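You operate a simulated robot arm through the tools that you are given. There is no shell and no other tool. Be economical: measure what you need, move in short steps, check, and stop when the job is done.

Carry out the task below with a simulated robot arm. There is one attempt and no reset: what you move stays moved.

## Task
Stop the short oven and turn it down to 40, put the blue pad away and show FREE.
Fine: vent shut, power stays on; pad in the drawer under the oven, drawer shut; card in the oven's pocket; the red and yellow pads stay.

It is judged by the outcome, as a careful person would: the job done as asked, and still so three seconds after it is handed in. It fails if anything else is knocked over, pushed out of place, dropped, spilled or broken.

## Robot
A 6-joint arm with a two-finger parallel gripper on a trunk, on a base that drives. Base frame: it is fixed to the floor where the robot stands at the start and does not move with it; the origin is under the middle of the robot, x ahead of it, y to its left, z up. Readings come in mm, degrees, newtons and seconds.
With the tool pointing down near the work surface it reaches from about 160 to 620 mm from the robot's upright axis, wherever it stands. Its first joint turns from -166.0 to 166.0 degrees. Places, roughly: black knob of the short oven [600, 200, 1500]; blue pad [0, -1250, 750]; blue slide handle of the short oven [600, 100, 1400]; drawer under the short oven [600, -100, 500]; grey pocket on the short oven [700, -100, 1000]; inside of the short oven drawer [700, -100, 500]; power switch of the short oven [700, -100, 1400]; red pad (7x5x4 cm) [1100, 0, 200]; short oven [1000, 200, 800]; silver knob of the short oven [800, -200, 1500]; white card [250, -1500, 750]; yellow pad [-3500, -4000, 1250]. Payload 3.91 kg.
The TCP is the grasp point between the finger pads, 30 mm short of the fingertips. In the tool frame z runs along the fingers and y along their closing line. Largest opening 110 mm; finger width 20, thickness 10; the body of the gripper, 48 by 112 mm, starts 55 mm behind the TCP.
Orientation is that of the tool frame in the base frame, as [roll, pitch, yaw] about the fixed x, y, z axes, in that order (R = Rz(yaw) Ry(pitch) Rx(roll)). With the fingers straight down and closing along the base's y, the tool's x points along the base's -x, its y along +y and its z along -z.

## Interface
- The arm moves only by the tool step_arm. Its argument "commands" is text: rows parted by semicolons, each of 6 numbers parted by spaces: the shift along the tool's x, y, z in mm, then the turn, a rotation vector about the tool's x, y, z in degrees. In form: dx dy dz rx ry rz; .... A call has 1 to 10 rows; each row is the pose to reach, as a shift and turn from the pose commanded when the call began, along the tool's axes at that moment. "grip" is the closure in counts, from 0 (fully open) to 255 (shut), set as the call begins (left out, the last holds). Rows are played at 5 a second. More than 50 mm and 8.6 degrees between two rows, or a gripper value outside its range, and nothing of the call is played. A pose out of reach is approached as far as the arm can. The call stops where the force on the tool passes 90 N (or 10 N more than at its start, if that is more) or the arm is blocked; 0.2 s more then pass. The fingers move at their own pace (about 45 mm/s each) and stop on an object; they squeeze with about 29 N. The grip force told is the motor's: it shows also when the fingers shut on nothing. Time passes only in rows, and 0.2 s behind the last, so rows that repeat a pose let the fingers close. It gives the time, the measured TCP pose, the force on the tool (base axes), the opening and the grip force at its end, in the units of the frame above (readings bear some noise), with the torque about the TCP (base axes, N m) and any sound that the robot's microphone picked up.
- Cameras (640 x 400 px; columns grow to the right, rows downward): "scene" is now at [28.4, 148.3, 1408.2]; the picture's right is [-0.04, -1.00, 0.00], its down [-0.25, 0.01, -0.97] and it looks along [0.97, -0.04, -0.25] (base axes); focal length 214 px, centre (320, 200). "wrist" rides on the gripper at [71, 22, -107] in the tool frame; the picture's right is [-0.29, 0.96, 0.00], its down [-0.76, -0.23, -0.61] and it looks along [-0.58, -0.18, 0.79] (tool axes); focal length 243 px, centre (320, 200). There is no depth. A picture from a camera that has moved, and an enlarged one, comes with that camera's place and axes in the base frame and with its lens. The place of the scene camera against the robot may be out by one fixed shift of up to 12 mm in any direction.
- snapshot(camera): a new picture of that camera. No time passes.
- lift_body(by): slides the trunk up (or, below 0, down) by that many mm; the arm and the scene camera ride with it, the base frame stays. It gives what a move gives, with no picture.
- steer(legs): drives the robot by 1 to 6 legs, each [ahead, left, turn to the left] in mm, mm and degrees, along the robot's own axes; the way and the turn of a leg run together, so that a leg with both is an arc; at most 1500 mm and 180 degrees a leg. The arm and the cameras ride along, it lands a little off, and it stops where it bumps. It gives what a move gives.
- aim_head(pan, tilt): turns the head with the scene camera to pan (to the left, within 86 degrees either way) and tilt (down, from -29 to 69), counted from straight ahead of the robot. It gives what a move gives.
- enlarge(camera, box): a new picture of the part [left, top, right, bottom] of that camera's present view, enlarged. No time passes.
- sign_off(): hands the job in; it is judged then, once.

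Work in short steps. Places have to be worked out from the pictures, the camera data and where the tool is seen: move nearer, look again, correct. Check each grasp and each placing, and mend what went wrong. You have 120 turns and 90 pictures in all, those below and enlarged ones among them. Open the gripper and draw the arm clear of the work before you hand the job in, unless the task says otherwise; then end with one line.

The tools are called after "Call:" as a command line: name --argument value ..., lists and objects as JSON in quotes. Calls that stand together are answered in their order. step_arm: Moves the arm, as the interface text tells. Its arguments: {"type":"object","properties":{"commands":{"type":"string"},"grip":{"type":"number"}},"required":["commands"]} The other tools are called the same way: lift_body (by) slides the trunk up or down; steer (legs) drives the base; aim_head (pan, tilt) turns the head that bears the scene camera; snapshot (camera) takes a picture; enlarge (camera, box) takes an enlarged picture of a part of a camera's view; sign_off () hands the job in.

At the start:

```text
clock: 0.0
eef_pos: [357.4, -167.1, 1150.2]
ee_rot: [180.0, 0.0, 180.0]
wrist_force: [-0.7, 0.4, 0.6]
torque: [-0.01, 0.02, -0.02]
grip_width: 110.0
grasp_force: 0.1
trunk travel left (down, up): [-319.0, 271.0]
robot x, y, heading: [-0.1, -2.0, 0.0]
head pan, tilt: [-2.1, 14.7]
```

scene: 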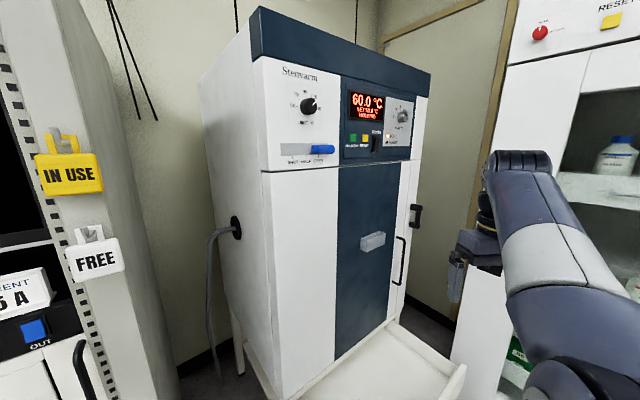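
wrist: 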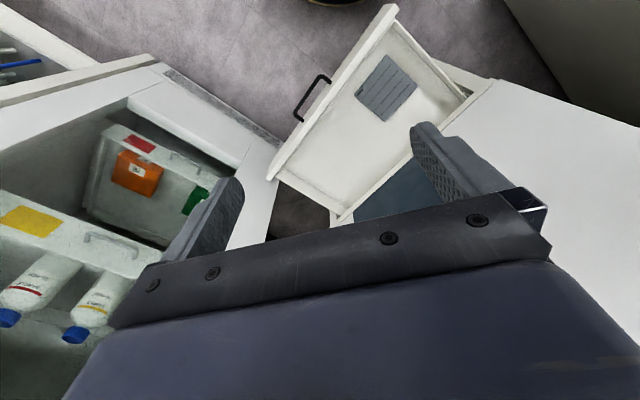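

The scene shows an oven ahead, with its drawer open below. I enlarge the panel to read the knobs, slide and display.

Call:
enlarge --camera "scene" --box '[250, 50, 450, 175]'

Call:
enlarge --camera "scene" --box '[250, 175, 490, 400]'

```text
3.20 times, centred on (350, 112) of scene
camera zoom: at [28.4, 148.3, 1408.2], right [-0.04, -1.0, 0.0], down [-0.25, 0.01, -0.97], along [0.97, -0.04, -0.25], focal length 686 px, centre (224, 480)
```

zoom: 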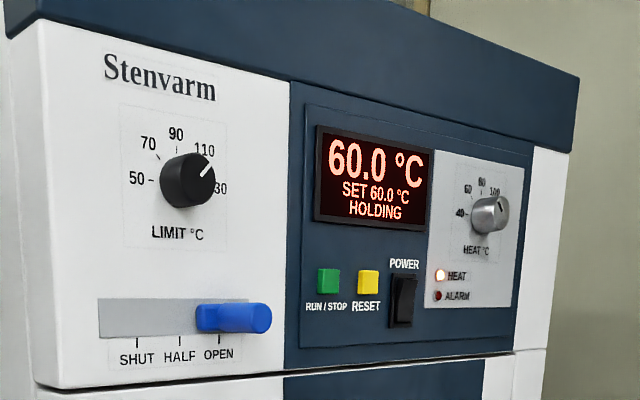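

```text
1.78 times, centred on (370, 288) of scene
camera zoom: at [28.4, 148.3, 1408.2], right [-0.04, -1.0, 0.0], down [-0.25, 0.01, -0.97], along [0.97, -0.04, -0.25], focal length 381 px, centre (231, 44)
```

zoom: 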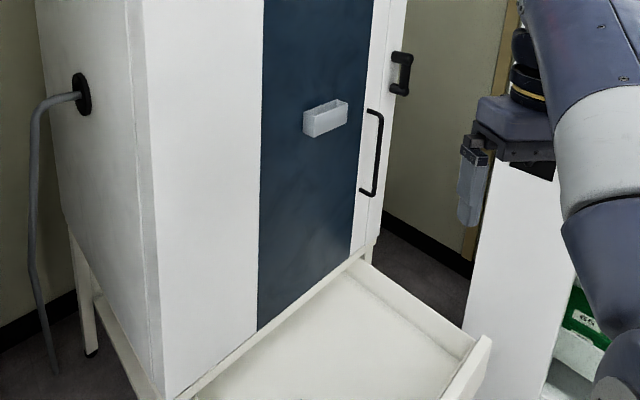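

The silver knob is HEAT, the green button RUN/STOP, and the vent is at OPEN. Next I look to the right for the blue pad and white card.

Call:
aim_head --pan -80 --tilt 25

Call:
snapshot --camera "scene"

Call:
aim_head --pan 20 --tilt 65

Call:
snapshot --camera "scene"

```text
clock: 1.5
eef_pos: [358.6, -167.4, 1149.4]
ee_rot: [-179.9, 0.0, -180.0]
wrist_force: [-0.2, 0.5, 0.3]
torque: [-0.01, -0.01, 0.0]
grip_width: 110.2
grasp_force: 0.0
trunk travel left (down, up): [-319.0, 271.0]
robot x, y, heading: [-0.7, -4.2, 0.2]
head pan, tilt: [-80.0, 25.0]
```

```text
85 pictures are left
camera scene: at [-48.9, 61.0, 1391.5], right [-0.98, -0.17, 0.0], down [-0.07, 0.42, -0.91], along [0.16, -0.89, -0.42], focal length 214 px, centre (320, 200)
```

scene: 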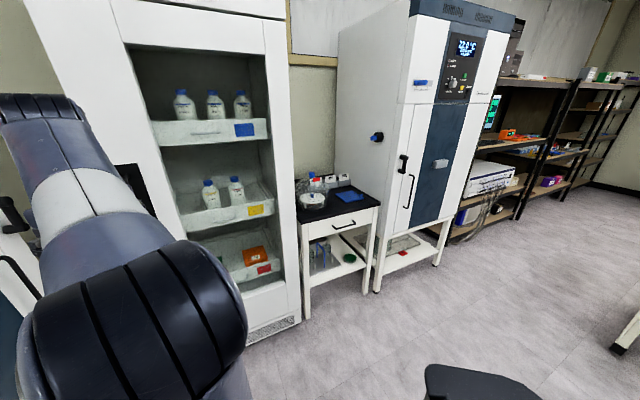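

```text
clock: 3.3
eef_pos: [357.9, -165.8, 1151.1]
ee_rot: [180.0, 0.0, 180.0]
wrist_force: [-0.4, -0.4, 0.3]
torque: [0.01, 0.0, 0.01]
grip_width: 110.0
grasp_force: 0.1
trunk travel left (down, up): [-319.0, 271.0]
robot x, y, heading: [1.7, -2.0, 0.2]
head pan, tilt: [20.0, 65.0]
```

```text
84 pictures are left
camera scene: at [-7.9, 172.5, 1335.9], right [0.34, -0.94, 0.0], down [-0.85, -0.31, -0.42], along [0.4, 0.14, -0.91], focal length 214 px, centre (320, 200)
```

scene: 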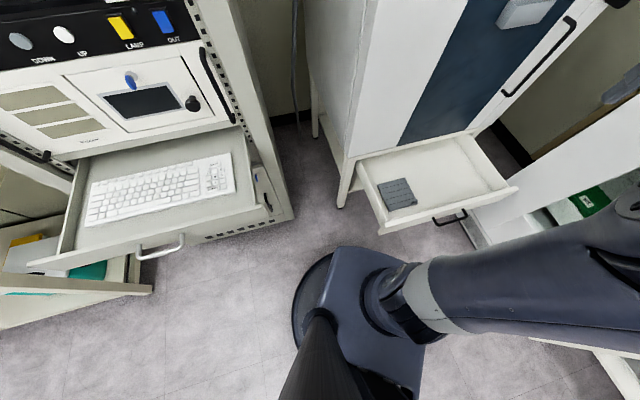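

The blue pad and card are on the small table to the right (near the tall oven); the short oven's drawer stands open with a grey pad in it. I raise the trunk for a vertical baseline and look at the oven again.

Call:
lift_body --by 250

Call:
aim_head --pan -2.1 --tilt 14.7

Call:
snapshot --camera "scene"

Call:
enlarge --camera "scene" --box '[250, 120, 450, 245]'

```text
clock: 5.8
eef_pos: [358.3, -167.2, 1399.8]
ee_rot: [179.9, 0.0, 179.9]
wrist_force: [-0.2, -0.6, 0.2]
torque: [0.04, -0.02, -0.03]
grip_width: 110.0
grasp_force: 0.0
trunk travel left (down, up): [-569.0, 21.0]
robot x, y, heading: [-0.3, -2.7, -0.2]
head pan, tilt: [20.0, 65.0]
```

```text
clock: 7.0
eef_pos: [358.3, -165.4, 1399.6]
ee_rot: [179.9, 0.0, 180.0]
wrist_force: [0.0, -0.3, -0.3]
torque: [0.01, -0.04, -0.01]
grip_width: 110.0
grasp_force: 0.2
trunk travel left (down, up): [-569.0, 21.0]
robot x, y, heading: [-2.0, -1.7, 0.3]
head pan, tilt: [-2.1, 14.7]
```

```text
83 pictures are left
camera scene: at [28.4, 148.3, 1658.2], right [-0.04, -1.0, 0.0], down [-0.25, 0.01, -0.97], along [0.97, -0.04, -0.25], focal length 214 px, centre (320, 200)
```

scene: 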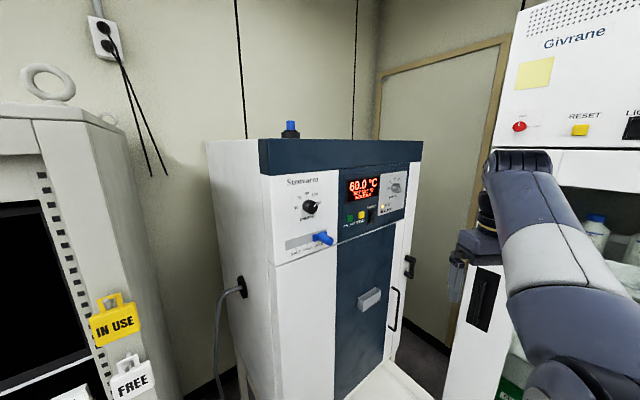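

```text
3.20 times, centred on (350, 182) of scene
camera zoom: at [28.4, 148.3, 1658.2], right [-0.04, -1.0, 0.0], down [-0.25, 0.01, -0.97], along [0.97, -0.04, -0.25], focal length 686 px, centre (224, 256)
```

zoom: 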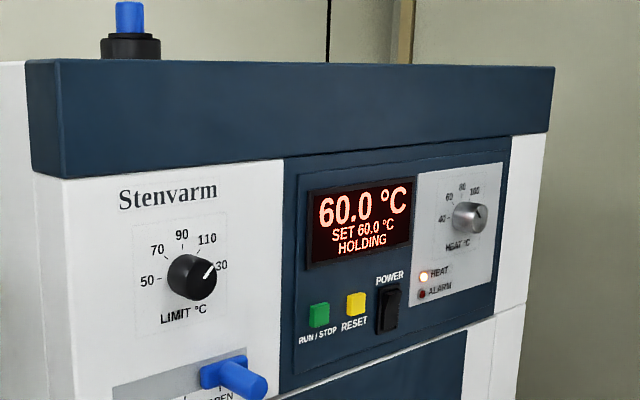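

Triangulating the two views: black knob ≈(581,155,1494), green button ≈(678,29,1425), silver knob ≈(804,-167,1499), slide tip ≈(583,98,1394), with the face normal about (-0.82,-0.57). I'll do the pad first, so I look at the floor to the right and behind before driving.

Call:
aim_head --pan -86 --tilt 55

Call:
snapshot --camera "scene"

Call:
enlarge --camera "wrist" --box '[0, 0, 640, 400]'

```text
clock: 8.6
eef_pos: [358.5, -166.8, 1400.2]
ee_rot: [180.0, 0.0, 180.0]
wrist_force: [-0.1, 0.2, -0.7]
torque: [0.01, 0.01, -0.02]
grip_width: 110.1
grasp_force: 0.1
trunk travel left (down, up): [-569.0, 21.0]
robot x, y, heading: [-1.1, -0.9, -0.1]
head pan, tilt: [-85.9, 55.0]
```

```text
81 pictures are left
camera scene: at [-59.8, 79.8, 1597.5], right [-1.0, -0.07, 0.0], down [-0.06, 0.82, -0.57], along [0.04, -0.57, -0.82], focal length 214 px, centre (320, 200)
```

scene: 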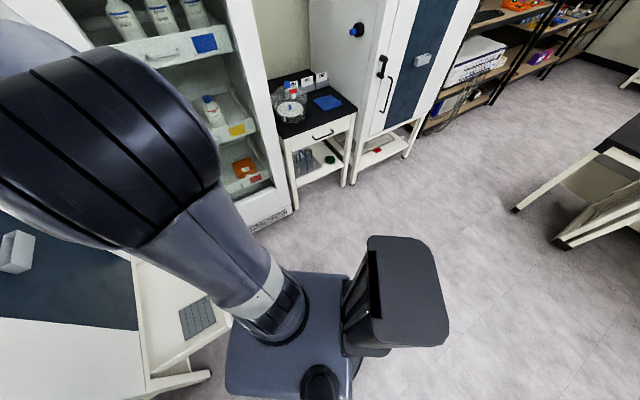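

```text
1.00 times, centred on (320, 200) of wrist
camera zoom: at [286.6, -144.7, 1507.1], right [0.29, 0.96, 0.0], down [0.76, -0.23, 0.61], along [0.58, -0.18, -0.79], focal length 243 px, centre (320, 200)
```

zoom: 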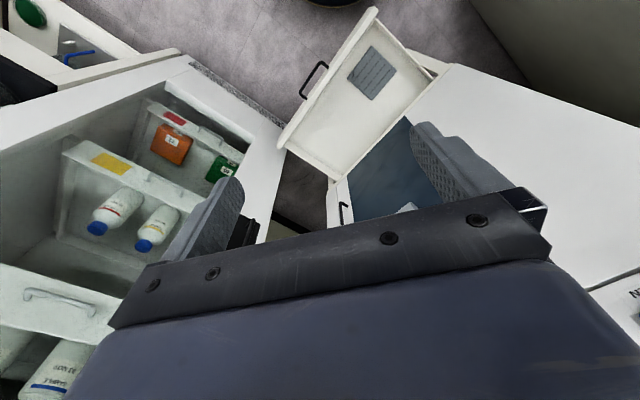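

The way to the table is open; its front edge runs from about (233,-934) to (-214,-1265), with the blue pad near (-10,-1308). I back off, slide right, and turn to face the table.

Call:
steer --legs '[[-310, 0, 0], [0, -850, 0], [0, 0, -53]]'

Call:
aim_head --pan 0 --tilt 50

Call:
snapshot --camera "scene"

Call:
snapshot --camera "wrist"

```text
clock: 16.9
eef_pos: [-157.7, -1222.9, 1400.2]
ee_rot: [179.0, 0.6, 136.9]
wrist_force: [38.2, 18.5, -1.2]
torque: [-1.13, 2.41, 0.47]
grip_width: 90.4
grasp_force: 0.0
trunk travel left (down, up): [-569.0, 21.0]
robot x, y, heading: [-311.5, -856.3, -45.3]
head pan, tilt: [-85.9, 55.0]
stopped in leg 3: the force on the tool passed its limit (the readings are from after the stop); the commanded pose is now the measured one
```

```text
clock: 18.4
eef_pos: [-159.5, -1224.3, 1401.2]
ee_rot: [179.2, 0.7, 136.6]
wrist_force: [49.5, 21.1, -1.9]
torque: [-1.4, 3.57, 0.58]
grip_width: 88.9
grasp_force: 0.0
trunk travel left (down, up): [-569.0, 21.0]
robot x, y, heading: [-316.4, -857.0, -45.5]
head pan, tilt: [0.0, 50.0]
```

```text
79 pictures are left
camera scene: at [-186.1, -760.1, 1602.9], right [-0.71, -0.7, 0.01], down [-0.54, 0.55, -0.64], along [0.44, -0.46, -0.77], focal length 214 px, centre (320, 200)
```

scene: 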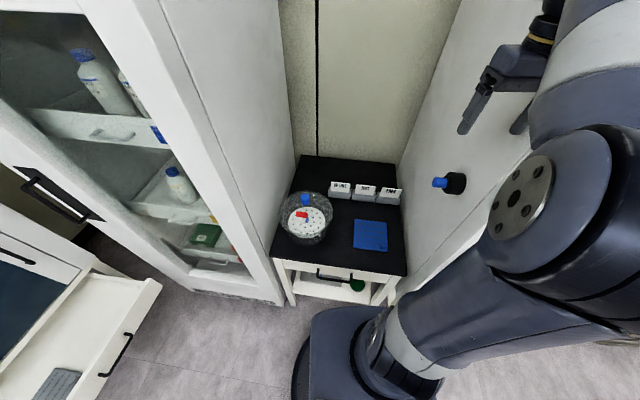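

```text
78 pictures are left
camera wrist: at [-198.9, -1159.2, 1506.9], right [0.87, 0.5, 0.02], down [0.38, -0.69, 0.61], along [0.32, -0.53, -0.79], focal length 243 px, centre (320, 200)
```

wrist: 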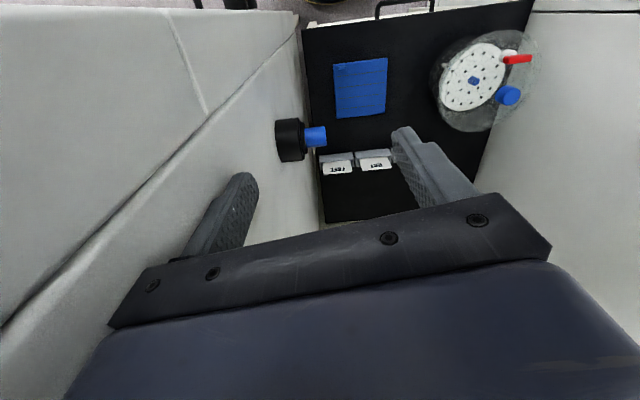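

The gripper has touched the side of the tall oven; I turn back left to relieve it.

Call:
steer --legs '[[0, 0, 12]]'

Call:
enlarge --camera "scene" --box '[260, 140, 480, 280]'

```text
clock: 19.6
eef_pos: [-95.8, -1191.8, 1400.2]
ee_rot: [179.0, 0.7, 148.2]
wrist_force: [-0.1, -0.1, 0.1]
torque: [-0.01, 0.02, 0.01]
grip_width: 109.7
grasp_force: 0.1
trunk travel left (down, up): [-569.0, 21.0]
robot x, y, heading: [-313.6, -856.9, -33.5]
head pan, tilt: [0.0, 50.0]
```

```text
2.86 times, centred on (370, 210) of scene
camera zoom: at [-218.0, -741.4, 1604.0], right [-0.55, -0.83, 0.0], down [-0.64, 0.42, -0.64], along [0.54, -0.36, -0.77], focal length 613 px, centre (177, 171)
```

zoom: 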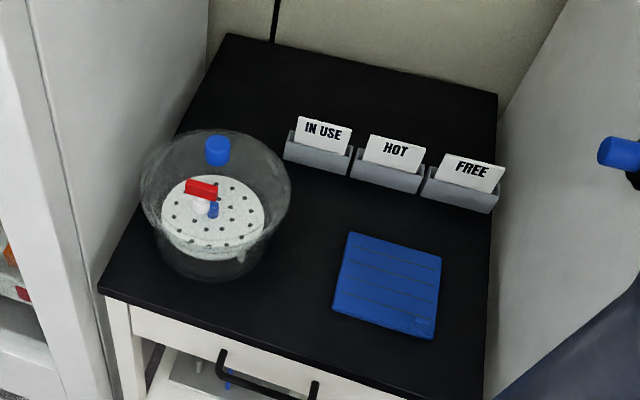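

The blue pad is a flat mat about 140 mm square at ≈(-16,-1241,817), wider than the gripper opens; its near edge lies ~85 mm behind the table's front edge. The FREE card stands in the right holder. I centre the arm, then turn squarely to the table.

Call:
step_arm --commands "0 45 0 0 0 0; 0 90 0 0 0 0; 0 135 0 0 0 0; 0 170 0 0 0 0" --grip 255

Call:
steer --legs '[[0, 0, -20.8]]'

Call:
snapshot --camera "wrist"

Call:
snapshot --camera "scene"

```text
clock: 20.6
eef_pos: [-7.2, -1046.5, 1404.4]
ee_rot: [178.9, 0.7, 148.2]
wrist_force: [-0.1, -0.7, 0.1]
torque: [0.0, -0.01, -0.01]
grip_width: 21.4
grasp_force: 0.0
trunk travel left (down, up): [-569.0, 21.0]
robot x, y, heading: [-309.0, -857.5, -33.6]
head pan, tilt: [0.0, 50.0]
```

```text
clock: 22.1
eef_pos: [-94.0, -1143.6, 1404.7]
ee_rot: [179.0, 0.7, 127.3]
wrist_force: [0.2, -0.5, 0.0]
torque: [-0.02, 0.01, 0.01]
grip_width: 0.1
grasp_force: 28.7
trunk travel left (down, up): [-569.0, 21.0]
robot x, y, heading: [-313.0, -860.3, -54.6]
head pan, tilt: [0.0, 50.0]
```

```text
76 pictures are left
camera wrist: at [-123.8, -1072.6, 1510.9], right [0.94, 0.35, 0.02], down [0.26, -0.74, 0.61], along [0.23, -0.57, -0.79], focal length 243 px, centre (320, 200)
```

wrist: 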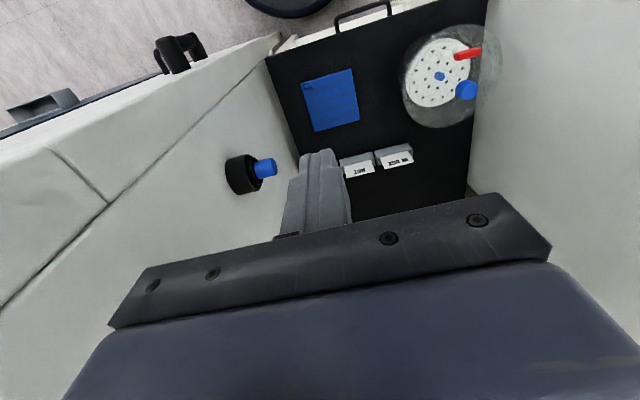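

```text
75 pictures are left
camera scene: at [-182.6, -784.4, 1604.0], right [-0.81, -0.58, 0.0], down [-0.44, 0.62, -0.64], along [0.37, -0.52, -0.77], focal length 214 px, centre (320, 200)
```

scene: 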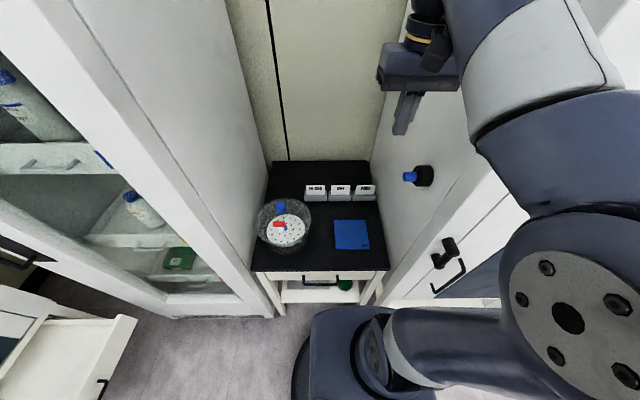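

Pad re-triangulates to (-18,-1237,~820), consistent. I lower the trunk 400 mm in two stages and watch forces.

Call:
lift_body --by -200

Call:
lift_body --by -200

Call:
snapshot --camera "wrist"

Call:
snapshot --camera "scene"

```text
clock: 24.3
eef_pos: [-94.5, -1141.9, 1203.9]
ee_rot: [179.1, 0.7, 127.3]
wrist_force: [-0.6, -0.1, 1.1]
torque: [-0.01, -0.04, 0.01]
grip_width: 0.0
grasp_force: 29.4
trunk travel left (down, up): [-369.0, 221.0]
robot x, y, heading: [-314.1, -858.0, -54.3]
head pan, tilt: [0.0, 50.0]
```

```text
clock: 26.5
eef_pos: [-95.8, -1143.2, 1004.0]
ee_rot: [179.1, 0.8, 127.4]
wrist_force: [0.3, -0.4, 0.5]
torque: [-0.02, -0.02, -0.02]
grip_width: 0.0
grasp_force: 29.2
trunk travel left (down, up): [-169.0, 421.0]
robot x, y, heading: [-311.5, -860.4, -54.7]
head pan, tilt: [0.0, 50.0]
```

```text
74 pictures are left
camera wrist: at [-123.8, -1072.6, 1111.0], right [0.94, 0.35, 0.02], down [0.26, -0.74, 0.61], along [0.23, -0.57, -0.79], focal length 243 px, centre (320, 200)
```

wrist: 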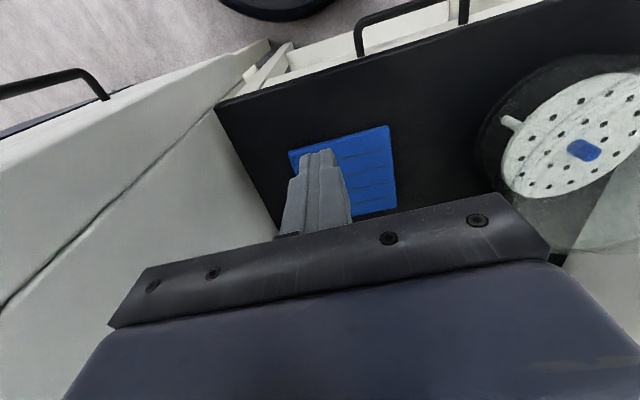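

```text
73 pictures are left
camera scene: at [-182.6, -784.3, 1204.1], right [-0.81, -0.58, 0.0], down [-0.44, 0.62, -0.64], along [0.37, -0.52, -0.77], focal length 214 px, centre (320, 200)
```

scene: 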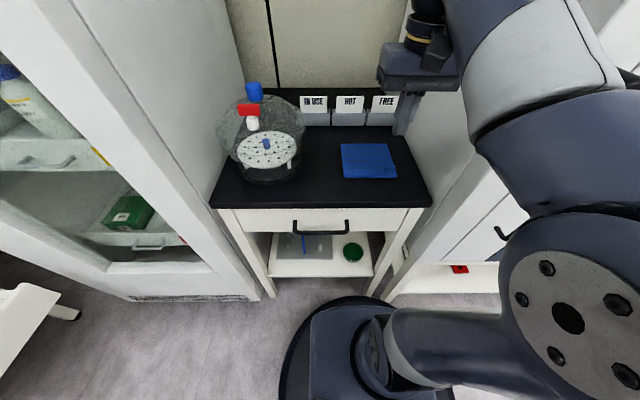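

Vertical baseline gives pad top z≈817. I move over the pad centre (122 mm forward, 5 left), then go down to ~20 mm above it.

Call:
step_arm --commands "-40 2 20 0 0 0; -80 4 45 0 0 0; -122 5 75 0 0 0; -122 5 110 0 0 0; -122 5 130 0 0 0"

Call:
snapshot --camera "scene"

Call:
snapshot --camera "wrist"

```text
refused: row 3 steps farther than a row can; nothing moved
```

```text
72 pictures are left
camera scene: at [-182.6, -784.3, 1204.1], right [-0.81, -0.58, 0.0], down [-0.44, 0.62, -0.64], along [0.37, -0.52, -0.77], focal length 214 px, centre (320, 200)
```

scene: 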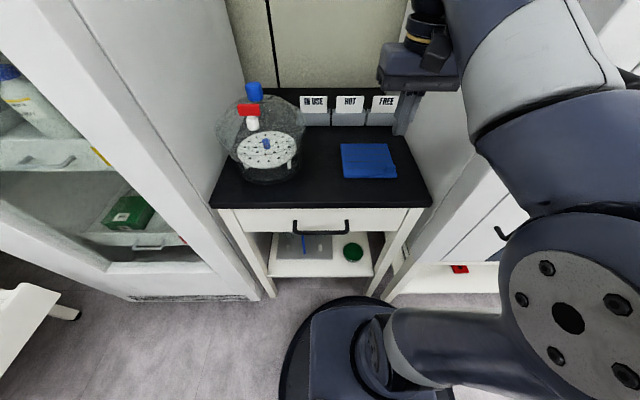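

```text
71 pictures are left
camera wrist: at [-123.8, -1072.6, 1111.0], right [0.94, 0.35, 0.02], down [0.26, -0.74, 0.61], along [0.23, -0.57, -0.79], focal length 243 px, centre (320, 200)
```

wrist: 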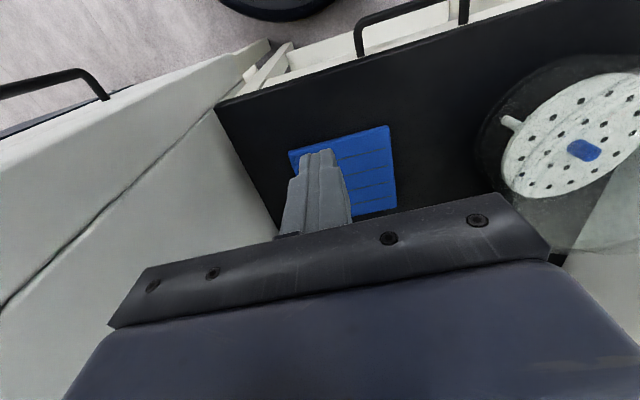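

The step was too large, so nothing moved; I repeat it with smaller rows.

Call:
step_arm --commands "-40 2 15 0 0 0; -80 4 35 0 0 0; -122 5 55 0 0 0; -122 5 95 0 0 0; -122 5 130 0 0 0"

Call:
snapshot --camera "scene"

Call:
snapshot --camera "wrist"

```text
clock: 27.7
eef_pos: [-14.1, -1233.9, 876.6]
ee_rot: [179.1, 0.8, 127.3]
wrist_force: [0.5, 0.7, 0.4]
torque: [0.0, 0.01, 0.02]
grip_width: 0.0
grasp_force: 29.0
trunk travel left (down, up): [-169.0, 421.0]
robot x, y, heading: [-312.6, -857.1, -54.6]
head pan, tilt: [0.0, 50.0]
```

```text
70 pictures are left
camera scene: at [-182.6, -784.3, 1204.1], right [-0.81, -0.58, 0.0], down [-0.44, 0.62, -0.64], along [0.37, -0.52, -0.77], focal length 214 px, centre (320, 200)
```

scene: 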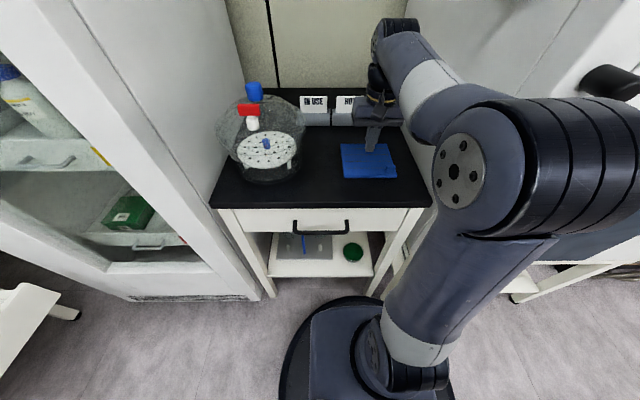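

```text
69 pictures are left
camera wrist: at [-43.7, -1163.8, 982.7], right [0.94, 0.35, 0.02], down [0.26, -0.74, 0.61], along [0.23, -0.57, -0.79], focal length 243 px, centre (320, 200)
```

wrist: 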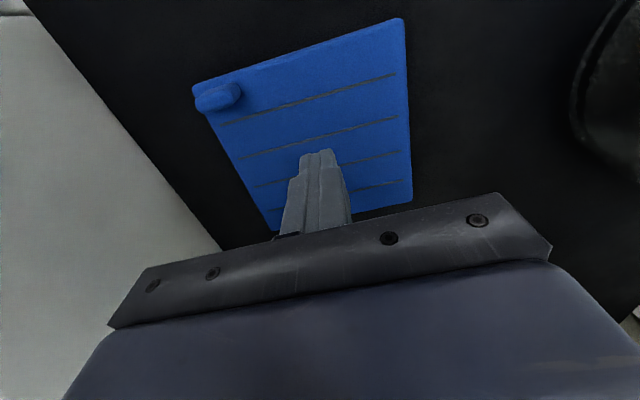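

The mat has a raised blue block at its near-right corner that could serve as a grip. I enlarge it.

Call:
enlarge --camera "wrist" --box '[170, 50, 290, 125]'

Call:
enlarge --camera "scene" --box '[320, 90, 440, 200]'

```text
5.33 times, centred on (230, 88) of wrist
camera zoom: at [-43.7, -1163.8, 982.7], right [0.94, 0.35, 0.02], down [0.26, -0.74, 0.61], along [0.23, -0.57, -0.79], focal length 1294 px, centre (800, 800)
```

zoom: 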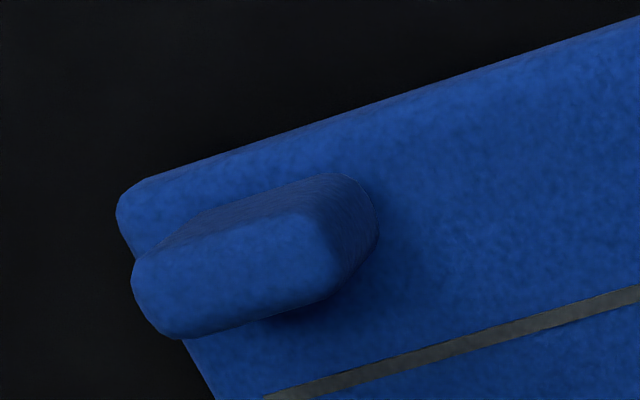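

```text
3.64 times, centred on (380, 145) of scene
camera zoom: at [-182.6, -784.3, 1204.1], right [-0.81, -0.58, 0.0], down [-0.44, 0.62, -0.64], along [0.37, -0.52, -0.77], focal length 780 px, centre (102, 400)
```

zoom: 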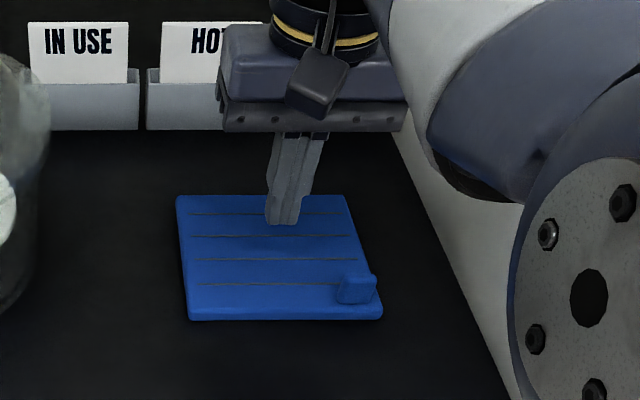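

It is a raised tab (~28 mm wide, 12 thick) with its top centre at about (-86,-1219,832) – a proper handle. I raise a little and turn the tool 90° so the fingers close fore–aft over it.

Call:
step_arm --commands "0 0 -20 0 0 8; 0 0 -40 0 0 16; 0 0 -40 0 0 24; 0 0 -40 0 0 32; 0 0 -40 0 0 40; 0 0 -40 0 0 48; 0 0 -40 0 0 56; 0 0 -40 0 0 64; 0 0 -40 0 0 72; 0 0 -40 0 0 80" --grip 140

Call:
step_arm --commands "0 0 0 0 0 8; 0 0 0 0 0 8"

Call:
snapshot --camera "wrist"

```text
clock: 29.9
eef_pos: [-15.1, -1237.1, 915.6]
ee_rot: [179.1, -0.8, 47.1]
wrist_force: [0.1, -0.6, 0.3]
torque: [0.0, -0.04, 0.0]
grip_width: 49.4
grasp_force: 0.0
trunk travel left (down, up): [-169.0, 421.0]
robot x, y, heading: [-310.9, -856.4, -54.5]
head pan, tilt: [0.0, 50.0]
```

```text
clock: 30.5
eef_pos: [-15.4, -1236.6, 915.6]
ee_rot: [179.2, -0.9, 39.3]
wrist_force: [-0.2, 0.0, -0.3]
torque: [0.03, 0.01, -0.02]
grip_width: 49.4
grasp_force: 0.0
trunk travel left (down, up): [-169.0, 421.0]
robot x, y, heading: [-316.6, -859.1, -54.3]
head pan, tilt: [0.0, 50.0]
```

```text
66 pictures are left
camera wrist: at [51.1, -1207.7, 1024.5], right [0.38, -0.92, 0.01], down [-0.75, -0.3, 0.59], along [-0.54, -0.23, -0.81], focal length 243 px, centre (320, 200)
```

wrist: 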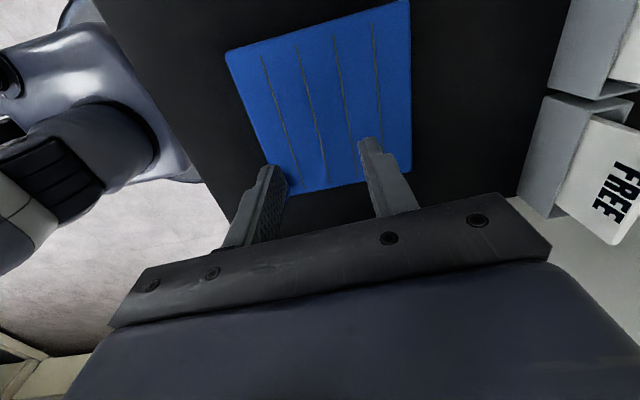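

I shift over the tab estimate (44 right, 58 back) staying above it, and look.

Call:
step_arm --commands "-22 -29 0 0 0 0; -44 -58 0 0 0 0; -44 -58 20 0 0 0"

Call:
snapshot --camera "wrist"

Call:
enlarge --camera "scene" --box '[320, 90, 440, 200]'

```text
clock: 31.3
eef_pos: [-86.0, -1220.5, 895.8]
ee_rot: [179.2, -1.1, 39.3]
wrist_force: [-0.4, -0.2, 0.5]
torque: [0.01, -0.01, -0.02]
grip_width: 49.6
grasp_force: 0.0
trunk travel left (down, up): [-169.0, 421.0]
robot x, y, heading: [-310.3, -855.1, -54.6]
head pan, tilt: [0.0, 50.0]
```

```text
65 pictures are left
camera wrist: at [-19.6, -1191.8, 1004.1], right [0.38, -0.92, 0.01], down [-0.75, -0.3, 0.59], along [-0.54, -0.23, -0.81], focal length 243 px, centre (320, 200)
```

wrist: 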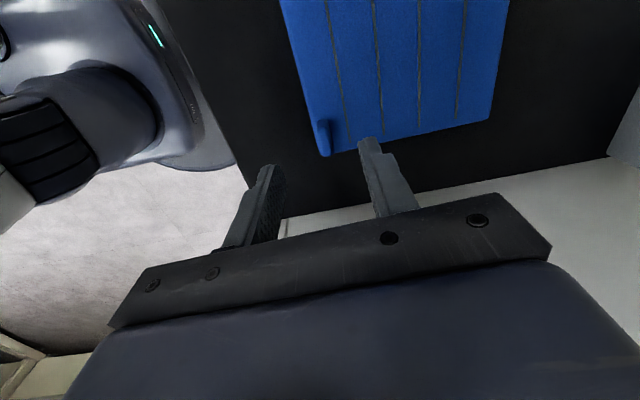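

```text
3.64 times, centred on (380, 145) of scene
camera zoom: at [-182.6, -784.3, 1204.0], right [-0.81, -0.58, 0.0], down [-0.44, 0.62, -0.64], along [0.37, -0.52, -0.77], focal length 780 px, centre (102, 400)
```

zoom: 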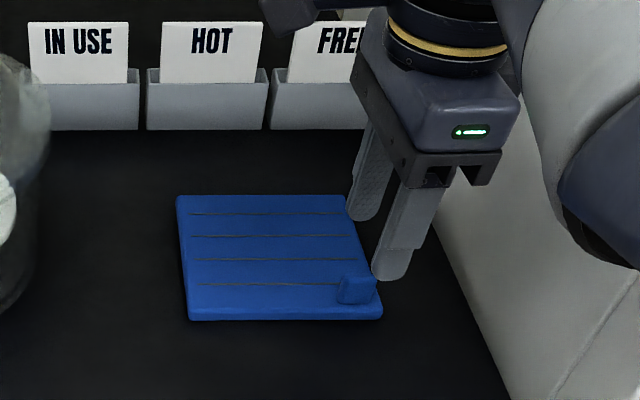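

Nearly above it. I enlarge the wrist view to settle the lateral offset of the tab.

Call:
enlarge --camera "wrist" --box '[220, 90, 420, 215]'

```text
3.20 times, centred on (320, 152) of wrist
camera zoom: at [-19.6, -1191.8, 1004.1], right [0.38, -0.92, 0.01], down [-0.75, -0.3, 0.59], along [-0.54, -0.23, -0.81], focal length 776 px, centre (320, 352)
```

zoom: 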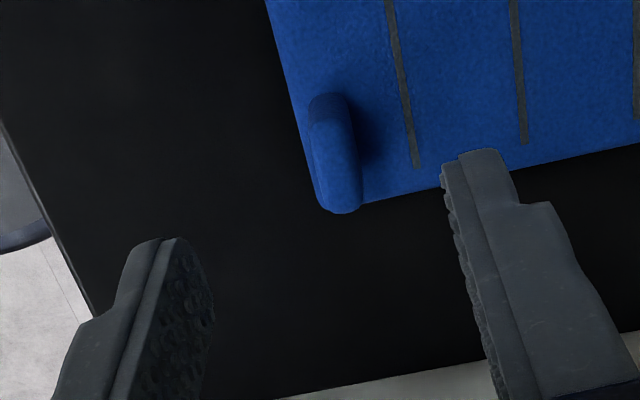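

The tab top is within ~4 mm of the tool axis. I shift 3 mm forward and descend to just above the mat.

Call:
step_arm --commands "0 3 15 0 0 0; 0 3 30 0 0 0; 0 3 40 0 0 0"

Call:
enlarge --camera "wrist" --box '[220, 90, 420, 215]'

Call:
enlarge --camera "scene" --box '[320, 90, 440, 200]'

```text
clock: 32.1
eef_pos: [-81.6, -1222.0, 853.6]
ee_rot: [179.3, -1.0, 39.3]
wrist_force: [0.3, 0.2, -1.0]
torque: [-0.03, 0.02, -0.03]
grip_width: 49.5
grasp_force: 0.0
trunk travel left (down, up): [-169.0, 421.0]
robot x, y, heading: [-308.3, -854.8, -54.5]
head pan, tilt: [0.0, 50.0]
```

```text
3.20 times, centred on (320, 152) of wrist
camera zoom: at [-16.5, -1193.0, 963.5], right [0.38, -0.92, 0.01], down [-0.75, -0.3, 0.59], along [-0.54, -0.23, -0.81], focal length 776 px, centre (320, 352)
```

zoom: 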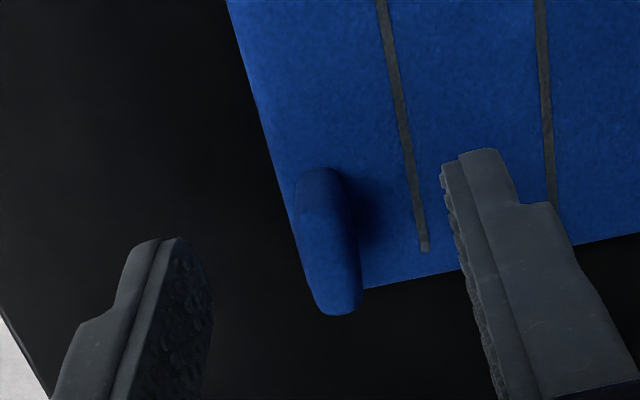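

```text
3.64 times, centred on (380, 145) of scene
camera zoom: at [-182.6, -784.3, 1204.0], right [-0.81, -0.58, 0.0], down [-0.44, 0.62, -0.64], along [0.37, -0.52, -0.77], focal length 780 px, centre (102, 400)
```

zoom: 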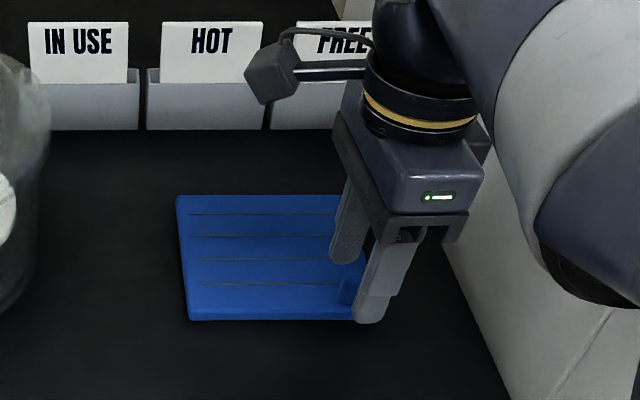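

Alignment agrees in both views. I lower a few mm at a time to find the mat.

Call:
step_arm --commands "0 0 3 0 0 0; 0 0 6 0 0 0"

Call:
step_arm --commands "0 0 2 0 0 0; 0 0 4 0 0 0"

```text
clock: 32.7
eef_pos: [-82.7, -1222.5, 847.4]
ee_rot: [179.2, -1.0, 39.3]
wrist_force: [-0.1, 0.1, -0.8]
torque: [-0.04, 0.03, 0.05]
grip_width: 49.5
grasp_force: 0.1
trunk travel left (down, up): [-169.0, 421.0]
robot x, y, heading: [-312.1, -854.8, -54.3]
head pan, tilt: [0.0, 50.0]
```

```text
clock: 33.3
eef_pos: [-82.6, -1222.6, 843.8]
ee_rot: [179.3, -1.1, 39.3]
wrist_force: [-0.1, 0.3, -0.6]
torque: [-0.03, 0.02, -0.01]
grip_width: 49.5
grasp_force: 0.2
trunk travel left (down, up): [-169.0, 421.0]
robot x, y, heading: [-311.4, -854.8, -54.4]
head pan, tilt: [0.0, 50.0]
```

Tips at z≈814 and still no contact; I continue down gently.

Call:
step_arm --commands "0 0 2 0 0 0; 0 0 4 0 0 0"

Call:
enlarge --camera "wrist" --box '[220, 90, 420, 215]'

```text
clock: 33.9
eef_pos: [-82.4, -1222.2, 841.7]
ee_rot: [179.0, -0.9, 39.3]
wrist_force: [0.0, 0.9, 9.8]
torque: [-0.22, -0.08, 0.0]
grip_width: 49.0
grasp_force: 0.1
trunk travel left (down, up): [-169.0, 421.0]
robot x, y, heading: [-310.0, -858.8, -54.7]
head pan, tilt: [0.0, 50.0]
```

```text
3.20 times, centred on (320, 152) of wrist
camera zoom: at [-16.9, -1193.4, 950.1], right [0.38, -0.92, 0.01], down [-0.75, -0.3, 0.59], along [-0.54, -0.23, -0.81], focal length 776 px, centre (320, 352)
```

zoom: 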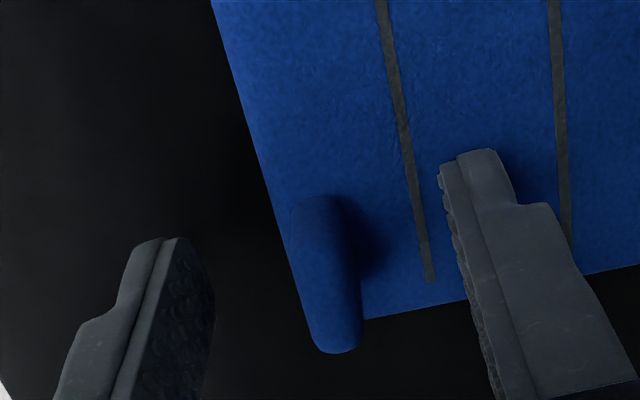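

Contact at ~10 N: tips are on the mat beside the tab. I lift 2 mm, shift 3 mm right and close.

Call:
step_arm --commands "-1 0 -3 0 0 0; -3 0 -3 0 0 0; -3 0 -3 0 0 0; -3 0 -3 0 0 0; -3 0 -3 0 0 0; -3 0 -3 0 0 0" --grip 255

Call:
enlarge --camera "wrist" --box '[220, 90, 420, 215]'

```text
clock: 35.3
eef_pos: [-86.3, -1223.4, 844.2]
ee_rot: [179.2, -1.0, 39.2]
wrist_force: [0.1, 0.3, 0.1]
torque: [0.0, 0.03, -0.01]
grip_width: 9.4
grasp_force: 28.3
trunk travel left (down, up): [-169.0, 421.0]
robot x, y, heading: [-314.4, -856.8, -54.5]
head pan, tilt: [0.0, 50.0]
```

```text
3.20 times, centred on (320, 152) of wrist
camera zoom: at [-19.4, -1194.7, 951.8], right [0.38, -0.92, 0.01], down [-0.75, -0.3, 0.59], along [-0.54, -0.23, -0.81], focal length 776 px, centre (320, 352)
```

zoom: 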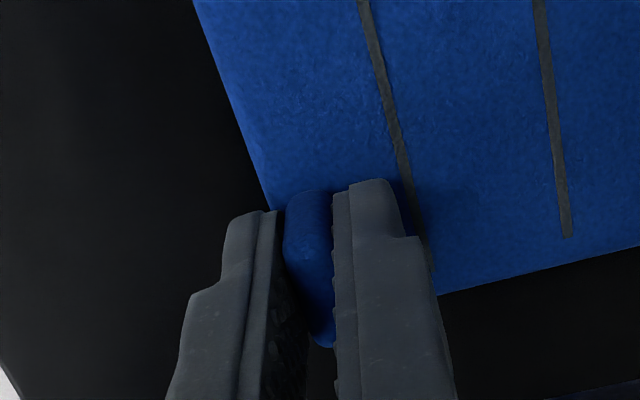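

Gripped at 9.4 mm width. I lift 60 mm and look at how the mat hangs.

Call:
step_arm --commands "0 0 -10 0 0 0; 0 0 -25 0 0 0; 0 0 -45 0 0 0; 0 0 -60 0 0 0"

Call:
snapshot --camera "scene"

Call:
snapshot --camera "wrist"

```text
clock: 36.3
eef_pos: [-87.4, -1223.9, 903.2]
ee_rot: [179.1, -1.0, 39.2]
wrist_force: [1.2, 0.5, 0.3]
torque: [0.0, 0.01, 0.03]
grip_width: 0.3
grasp_force: 29.1
trunk travel left (down, up): [-169.0, 421.0]
robot x, y, heading: [-315.1, -861.5, -54.7]
head pan, tilt: [0.0, 50.0]
```

```text
58 pictures are left
camera scene: at [-182.6, -784.4, 1204.0], right [-0.81, -0.58, 0.0], down [-0.44, 0.62, -0.64], along [0.37, -0.52, -0.77], focal length 214 px, centre (320, 200)
```

scene: 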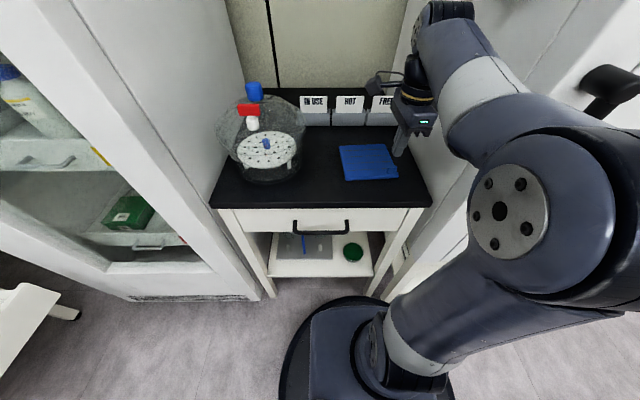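

```text
57 pictures are left
camera wrist: at [-20.7, -1194.4, 1012.2], right [0.38, -0.92, 0.01], down [-0.75, -0.3, 0.59], along [-0.54, -0.23, -0.81], focal length 243 px, centre (320, 200)
```

wrist: 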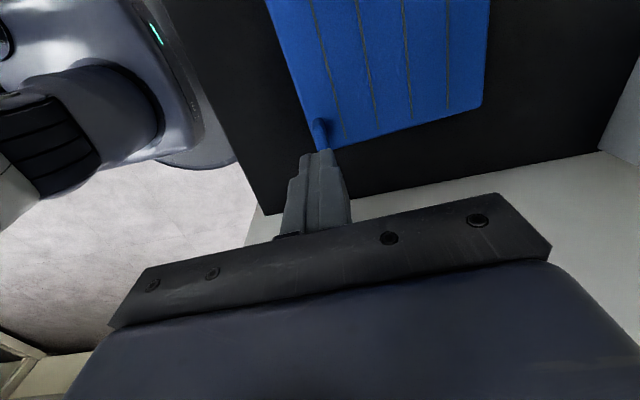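

The tab slipped out: fingers shut empty and the mat is still on the table. I open again and measure the tab anew.

Call:
step_arm --commands "0 0 0 0 0 0; 0 0 0 0 0 0; 0 0 0 0 0 0; 0 0 0 0 0 0" --grip 160

Call:
enlarge --camera "wrist" --box '[220, 90, 420, 215]'

Call:
enlarge --camera "scene" --box '[330, 120, 430, 190]'

```text
clock: 37.3
eef_pos: [-86.0, -1224.2, 904.5]
ee_rot: [179.2, -1.0, 39.3]
wrist_force: [0.7, -0.6, 0.5]
torque: [0.01, 0.01, -0.01]
grip_width: 40.7
grasp_force: 0.0
trunk travel left (down, up): [-169.0, 421.0]
robot x, y, heading: [-309.3, -858.9, -54.6]
head pan, tilt: [0.0, 50.0]
```

```text
3.20 times, centred on (320, 152) of wrist
camera zoom: at [-20.6, -1194.4, 1012.0], right [0.38, -0.92, 0.01], down [-0.75, -0.3, 0.59], along [-0.54, -0.23, -0.81], focal length 776 px, centre (320, 352)
```

zoom: 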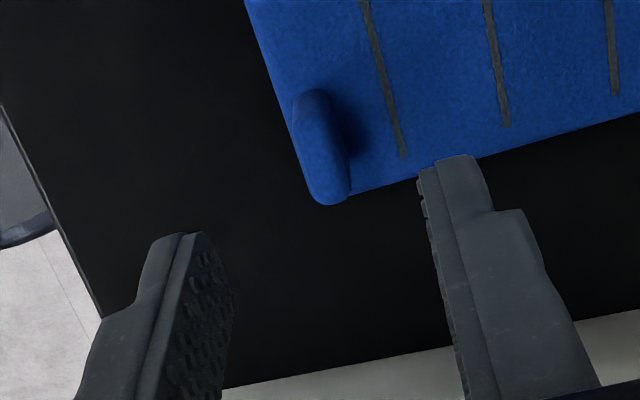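

```text
5.71 times, centred on (380, 155) of scene
camera zoom: at [-182.6, -784.3, 1204.0], right [-0.81, -0.58, 0.0], down [-0.44, 0.62, -0.64], along [0.37, -0.52, -0.77], focal length 1226 px, centre (-23, 457)
```

zoom: 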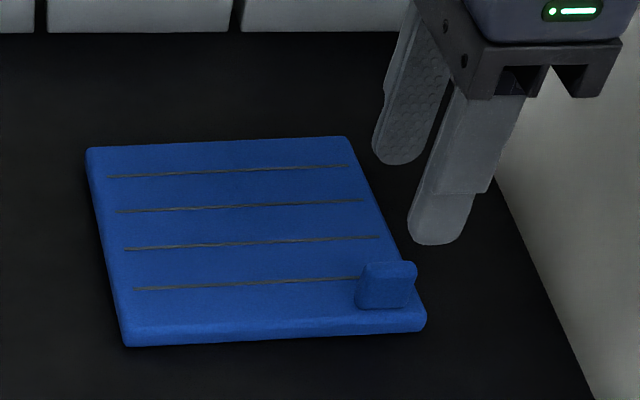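

The mat turned ~3° into line with the fingers, so the first grip was just imperfect. I descend on the same spot, press lightly on the mat this time, and close.

Call:
step_arm --commands "1 1 20 0 0 0; 1 1 40 0 0 0; 1 1 55 0 0 0; 1 1 60 0 0 0; 1 1 64 0 0 0"

Call:
step_arm --commands "0 0 0 0 0 0; 0 0 0 0 0 0; 0 0 0 0 0 0; 0 0 0 0 0 0; 0 0 0 0 0 0; 0 0 0 0 0 0" --grip 255

Call:
step_arm --commands "0 0 -4 0 0 0; 0 0 -8 0 0 0; 0 0 -12 0 0 0; 0 0 -12 0 0 0"

Call:
enlarge --camera "scene" --box '[330, 120, 430, 190]'

```text
clock: 38.5
eef_pos: [-83.1, -1223.0, 842.3]
ee_rot: [178.9, -1.0, 39.2]
wrist_force: [-2.5, -0.3, 17.7]
torque: [-0.39, -0.11, 0.0]
grip_width: 40.0
grasp_force: 0.1
trunk travel left (down, up): [-169.0, 421.0]
robot x, y, heading: [-312.7, -857.4, -54.7]
head pan, tilt: [0.0, 50.0]
```

```text
clock: 39.9
eef_pos: [-83.9, -1222.0, 842.8]
ee_rot: [179.1, -1.0, 39.4]
wrist_force: [-9.6, 11.5, 42.8]
torque: [0.06, 0.14, 0.21]
grip_width: 21.9
grasp_force: 29.0
trunk travel left (down, up): [-169.0, 421.0]
robot x, y, heading: [-312.3, -859.1, -54.2]
head pan, tilt: [0.0, 50.0]
```

```text
clock: 40.9
eef_pos: [-83.8, -1223.7, 849.9]
ee_rot: [179.4, -1.0, 39.3]
wrist_force: [-0.5, 0.8, -0.7]
torque: [0.03, 0.05, 0.02]
grip_width: 9.3
grasp_force: 29.0
trunk travel left (down, up): [-169.0, 421.0]
robot x, y, heading: [-313.3, -857.3, -54.2]
head pan, tilt: [0.0, 50.0]
```

```text
5.71 times, centred on (380, 155) of scene
camera zoom: at [-182.5, -784.5, 1203.9], right [-0.81, -0.58, 0.0], down [-0.44, 0.62, -0.64], along [0.37, -0.52, -0.77], focal length 1226 px, centre (-23, 457)
```

zoom: 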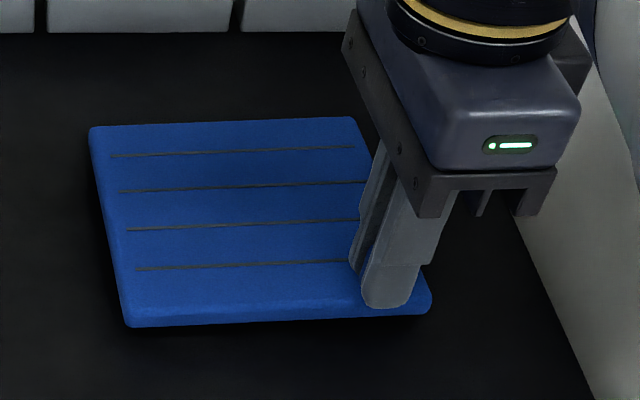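

The mat seems to be rising with the tab gripped at 9.3 mm. I lift slowly another 20 mm and check.

Call:
step_arm --commands "0 0 -5 0 0 0; 0 0 -10 0 0 0; 0 0 -15 0 0 0; 0 0 -20 0 0 0; 0 0 -20 0 0 0"

Call:
enlarge --camera "scene" --box '[310, 110, 430, 190]'

```text
clock: 42.1
eef_pos: [-84.9, -1222.6, 871.9]
ee_rot: [179.2, -1.0, 39.3]
wrist_force: [0.0, -0.5, -1.3]
torque: [-0.02, 0.05, 0.0]
grip_width: 9.1
grasp_force: 28.7
trunk travel left (down, up): [-169.0, 421.0]
robot x, y, heading: [-312.5, -860.0, -54.7]
head pan, tilt: [0.0, 50.0]
```

```text
5.00 times, centred on (370, 150) of scene
camera zoom: at [-182.6, -784.3, 1204.0], right [-0.81, -0.58, 0.0], down [-0.44, 0.62, -0.64], along [0.37, -0.52, -0.77], focal length 1072 px, centre (70, 450)
```

zoom: 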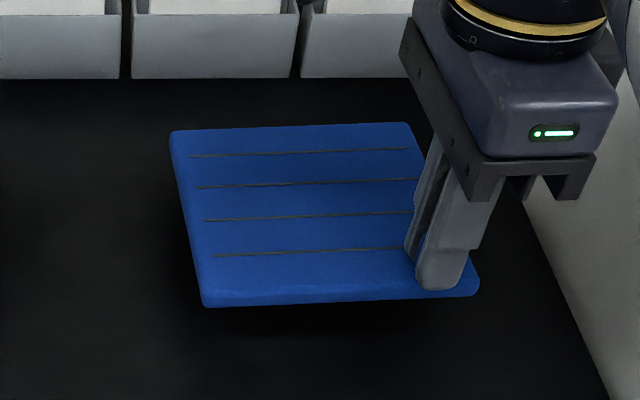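

Held level and clear of the table. I back away 250 mm, then turn left toward the oven, checking grip after.

Call:
steer --legs '[[-250, 0, 0]]'

Call:
steer --legs '[[0, 0, 45], [0, 0, 44]]'

Call:
snapshot --camera "scene"

```text
clock: 43.9
eef_pos: [-228.7, -1022.9, 871.5]
ee_rot: [179.2, -0.9, 39.0]
wrist_force: [-0.3, -0.1, -0.9]
torque: [0.01, 0.08, -0.02]
grip_width: 9.1
grasp_force: 28.9
trunk travel left (down, up): [-169.0, 421.0]
robot x, y, heading: [-455.4, -659.1, -54.8]
head pan, tilt: [0.0, 50.0]
```

```text
clock: 48.4
eef_pos: [-80.9, -440.0, 871.1]
ee_rot: [179.2, -1.0, 127.5]
wrist_force: [0.3, -0.1, 0.1]
torque: [-0.04, -0.01, 0.03]
grip_width: 9.3
grasp_force: 29.3
trunk travel left (down, up): [-169.0, 421.0]
robot x, y, heading: [-454.8, -656.4, 33.8]
head pan, tilt: [0.0, 50.0]
```

```text
52 pictures are left
camera scene: at [-530.2, -521.1, 1204.0], right [0.55, -0.83, 0.0], down [-0.64, -0.42, -0.64], along [0.54, 0.36, -0.77], focal length 214 px, centre (320, 200)
```

scene: 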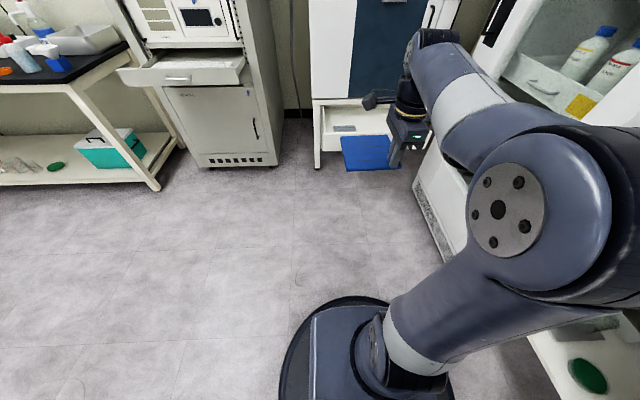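

Grip steady. The cabinet front lies at lateral ≈870 parallel to my approach, leaving room. I drive up to the drawer.

Call:
steer --legs '[[350, -70, 0.5], [230, 0, 0]]'

Call:
aim_head --pan -10 --tilt 55

Call:
snapshot --camera "scene"

Call:
snapshot --camera "wrist"

```text
clock: 52.0
eef_pos: [437.0, -171.2, 870.6]
ee_rot: [179.3, -1.0, 128.0]
wrist_force: [0.1, 0.3, -0.2]
torque: [-0.06, 0.01, -0.02]
grip_width: 9.0
grasp_force: 28.9
trunk travel left (down, up): [-169.0, 421.0]
robot x, y, heading: [63.4, -389.6, 34.3]
head pan, tilt: [0.0, 50.0]
```

```text
clock: 52.7
eef_pos: [435.4, -171.8, 871.5]
ee_rot: [179.1, -1.0, 128.0]
wrist_force: [0.0, -0.4, -1.0]
torque: [-0.04, 0.05, 0.0]
grip_width: 9.1
grasp_force: 28.7
trunk travel left (down, up): [-169.0, 421.0]
robot x, y, heading: [64.9, -389.3, 34.2]
head pan, tilt: [-10.0, 55.0]
```

```text
51 pictures are left
camera scene: at [-9.2, -269.8, 1197.5], right [0.41, -0.91, 0.0], down [-0.75, -0.34, -0.57], along [0.52, 0.24, -0.82], focal length 214 px, centre (320, 200)
```

scene: 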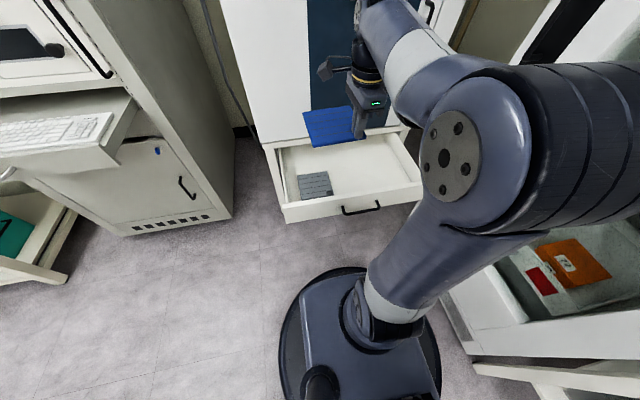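

```text
50 pictures are left
camera wrist: at [408.5, -104.1, 980.3], right [0.93, 0.36, 0.01], down [0.29, -0.75, 0.59], along [0.22, -0.55, -0.81], focal length 243 px, centre (320, 200)
```

wrist: 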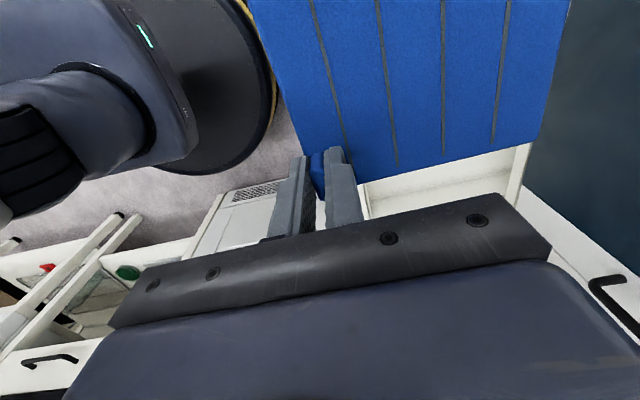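

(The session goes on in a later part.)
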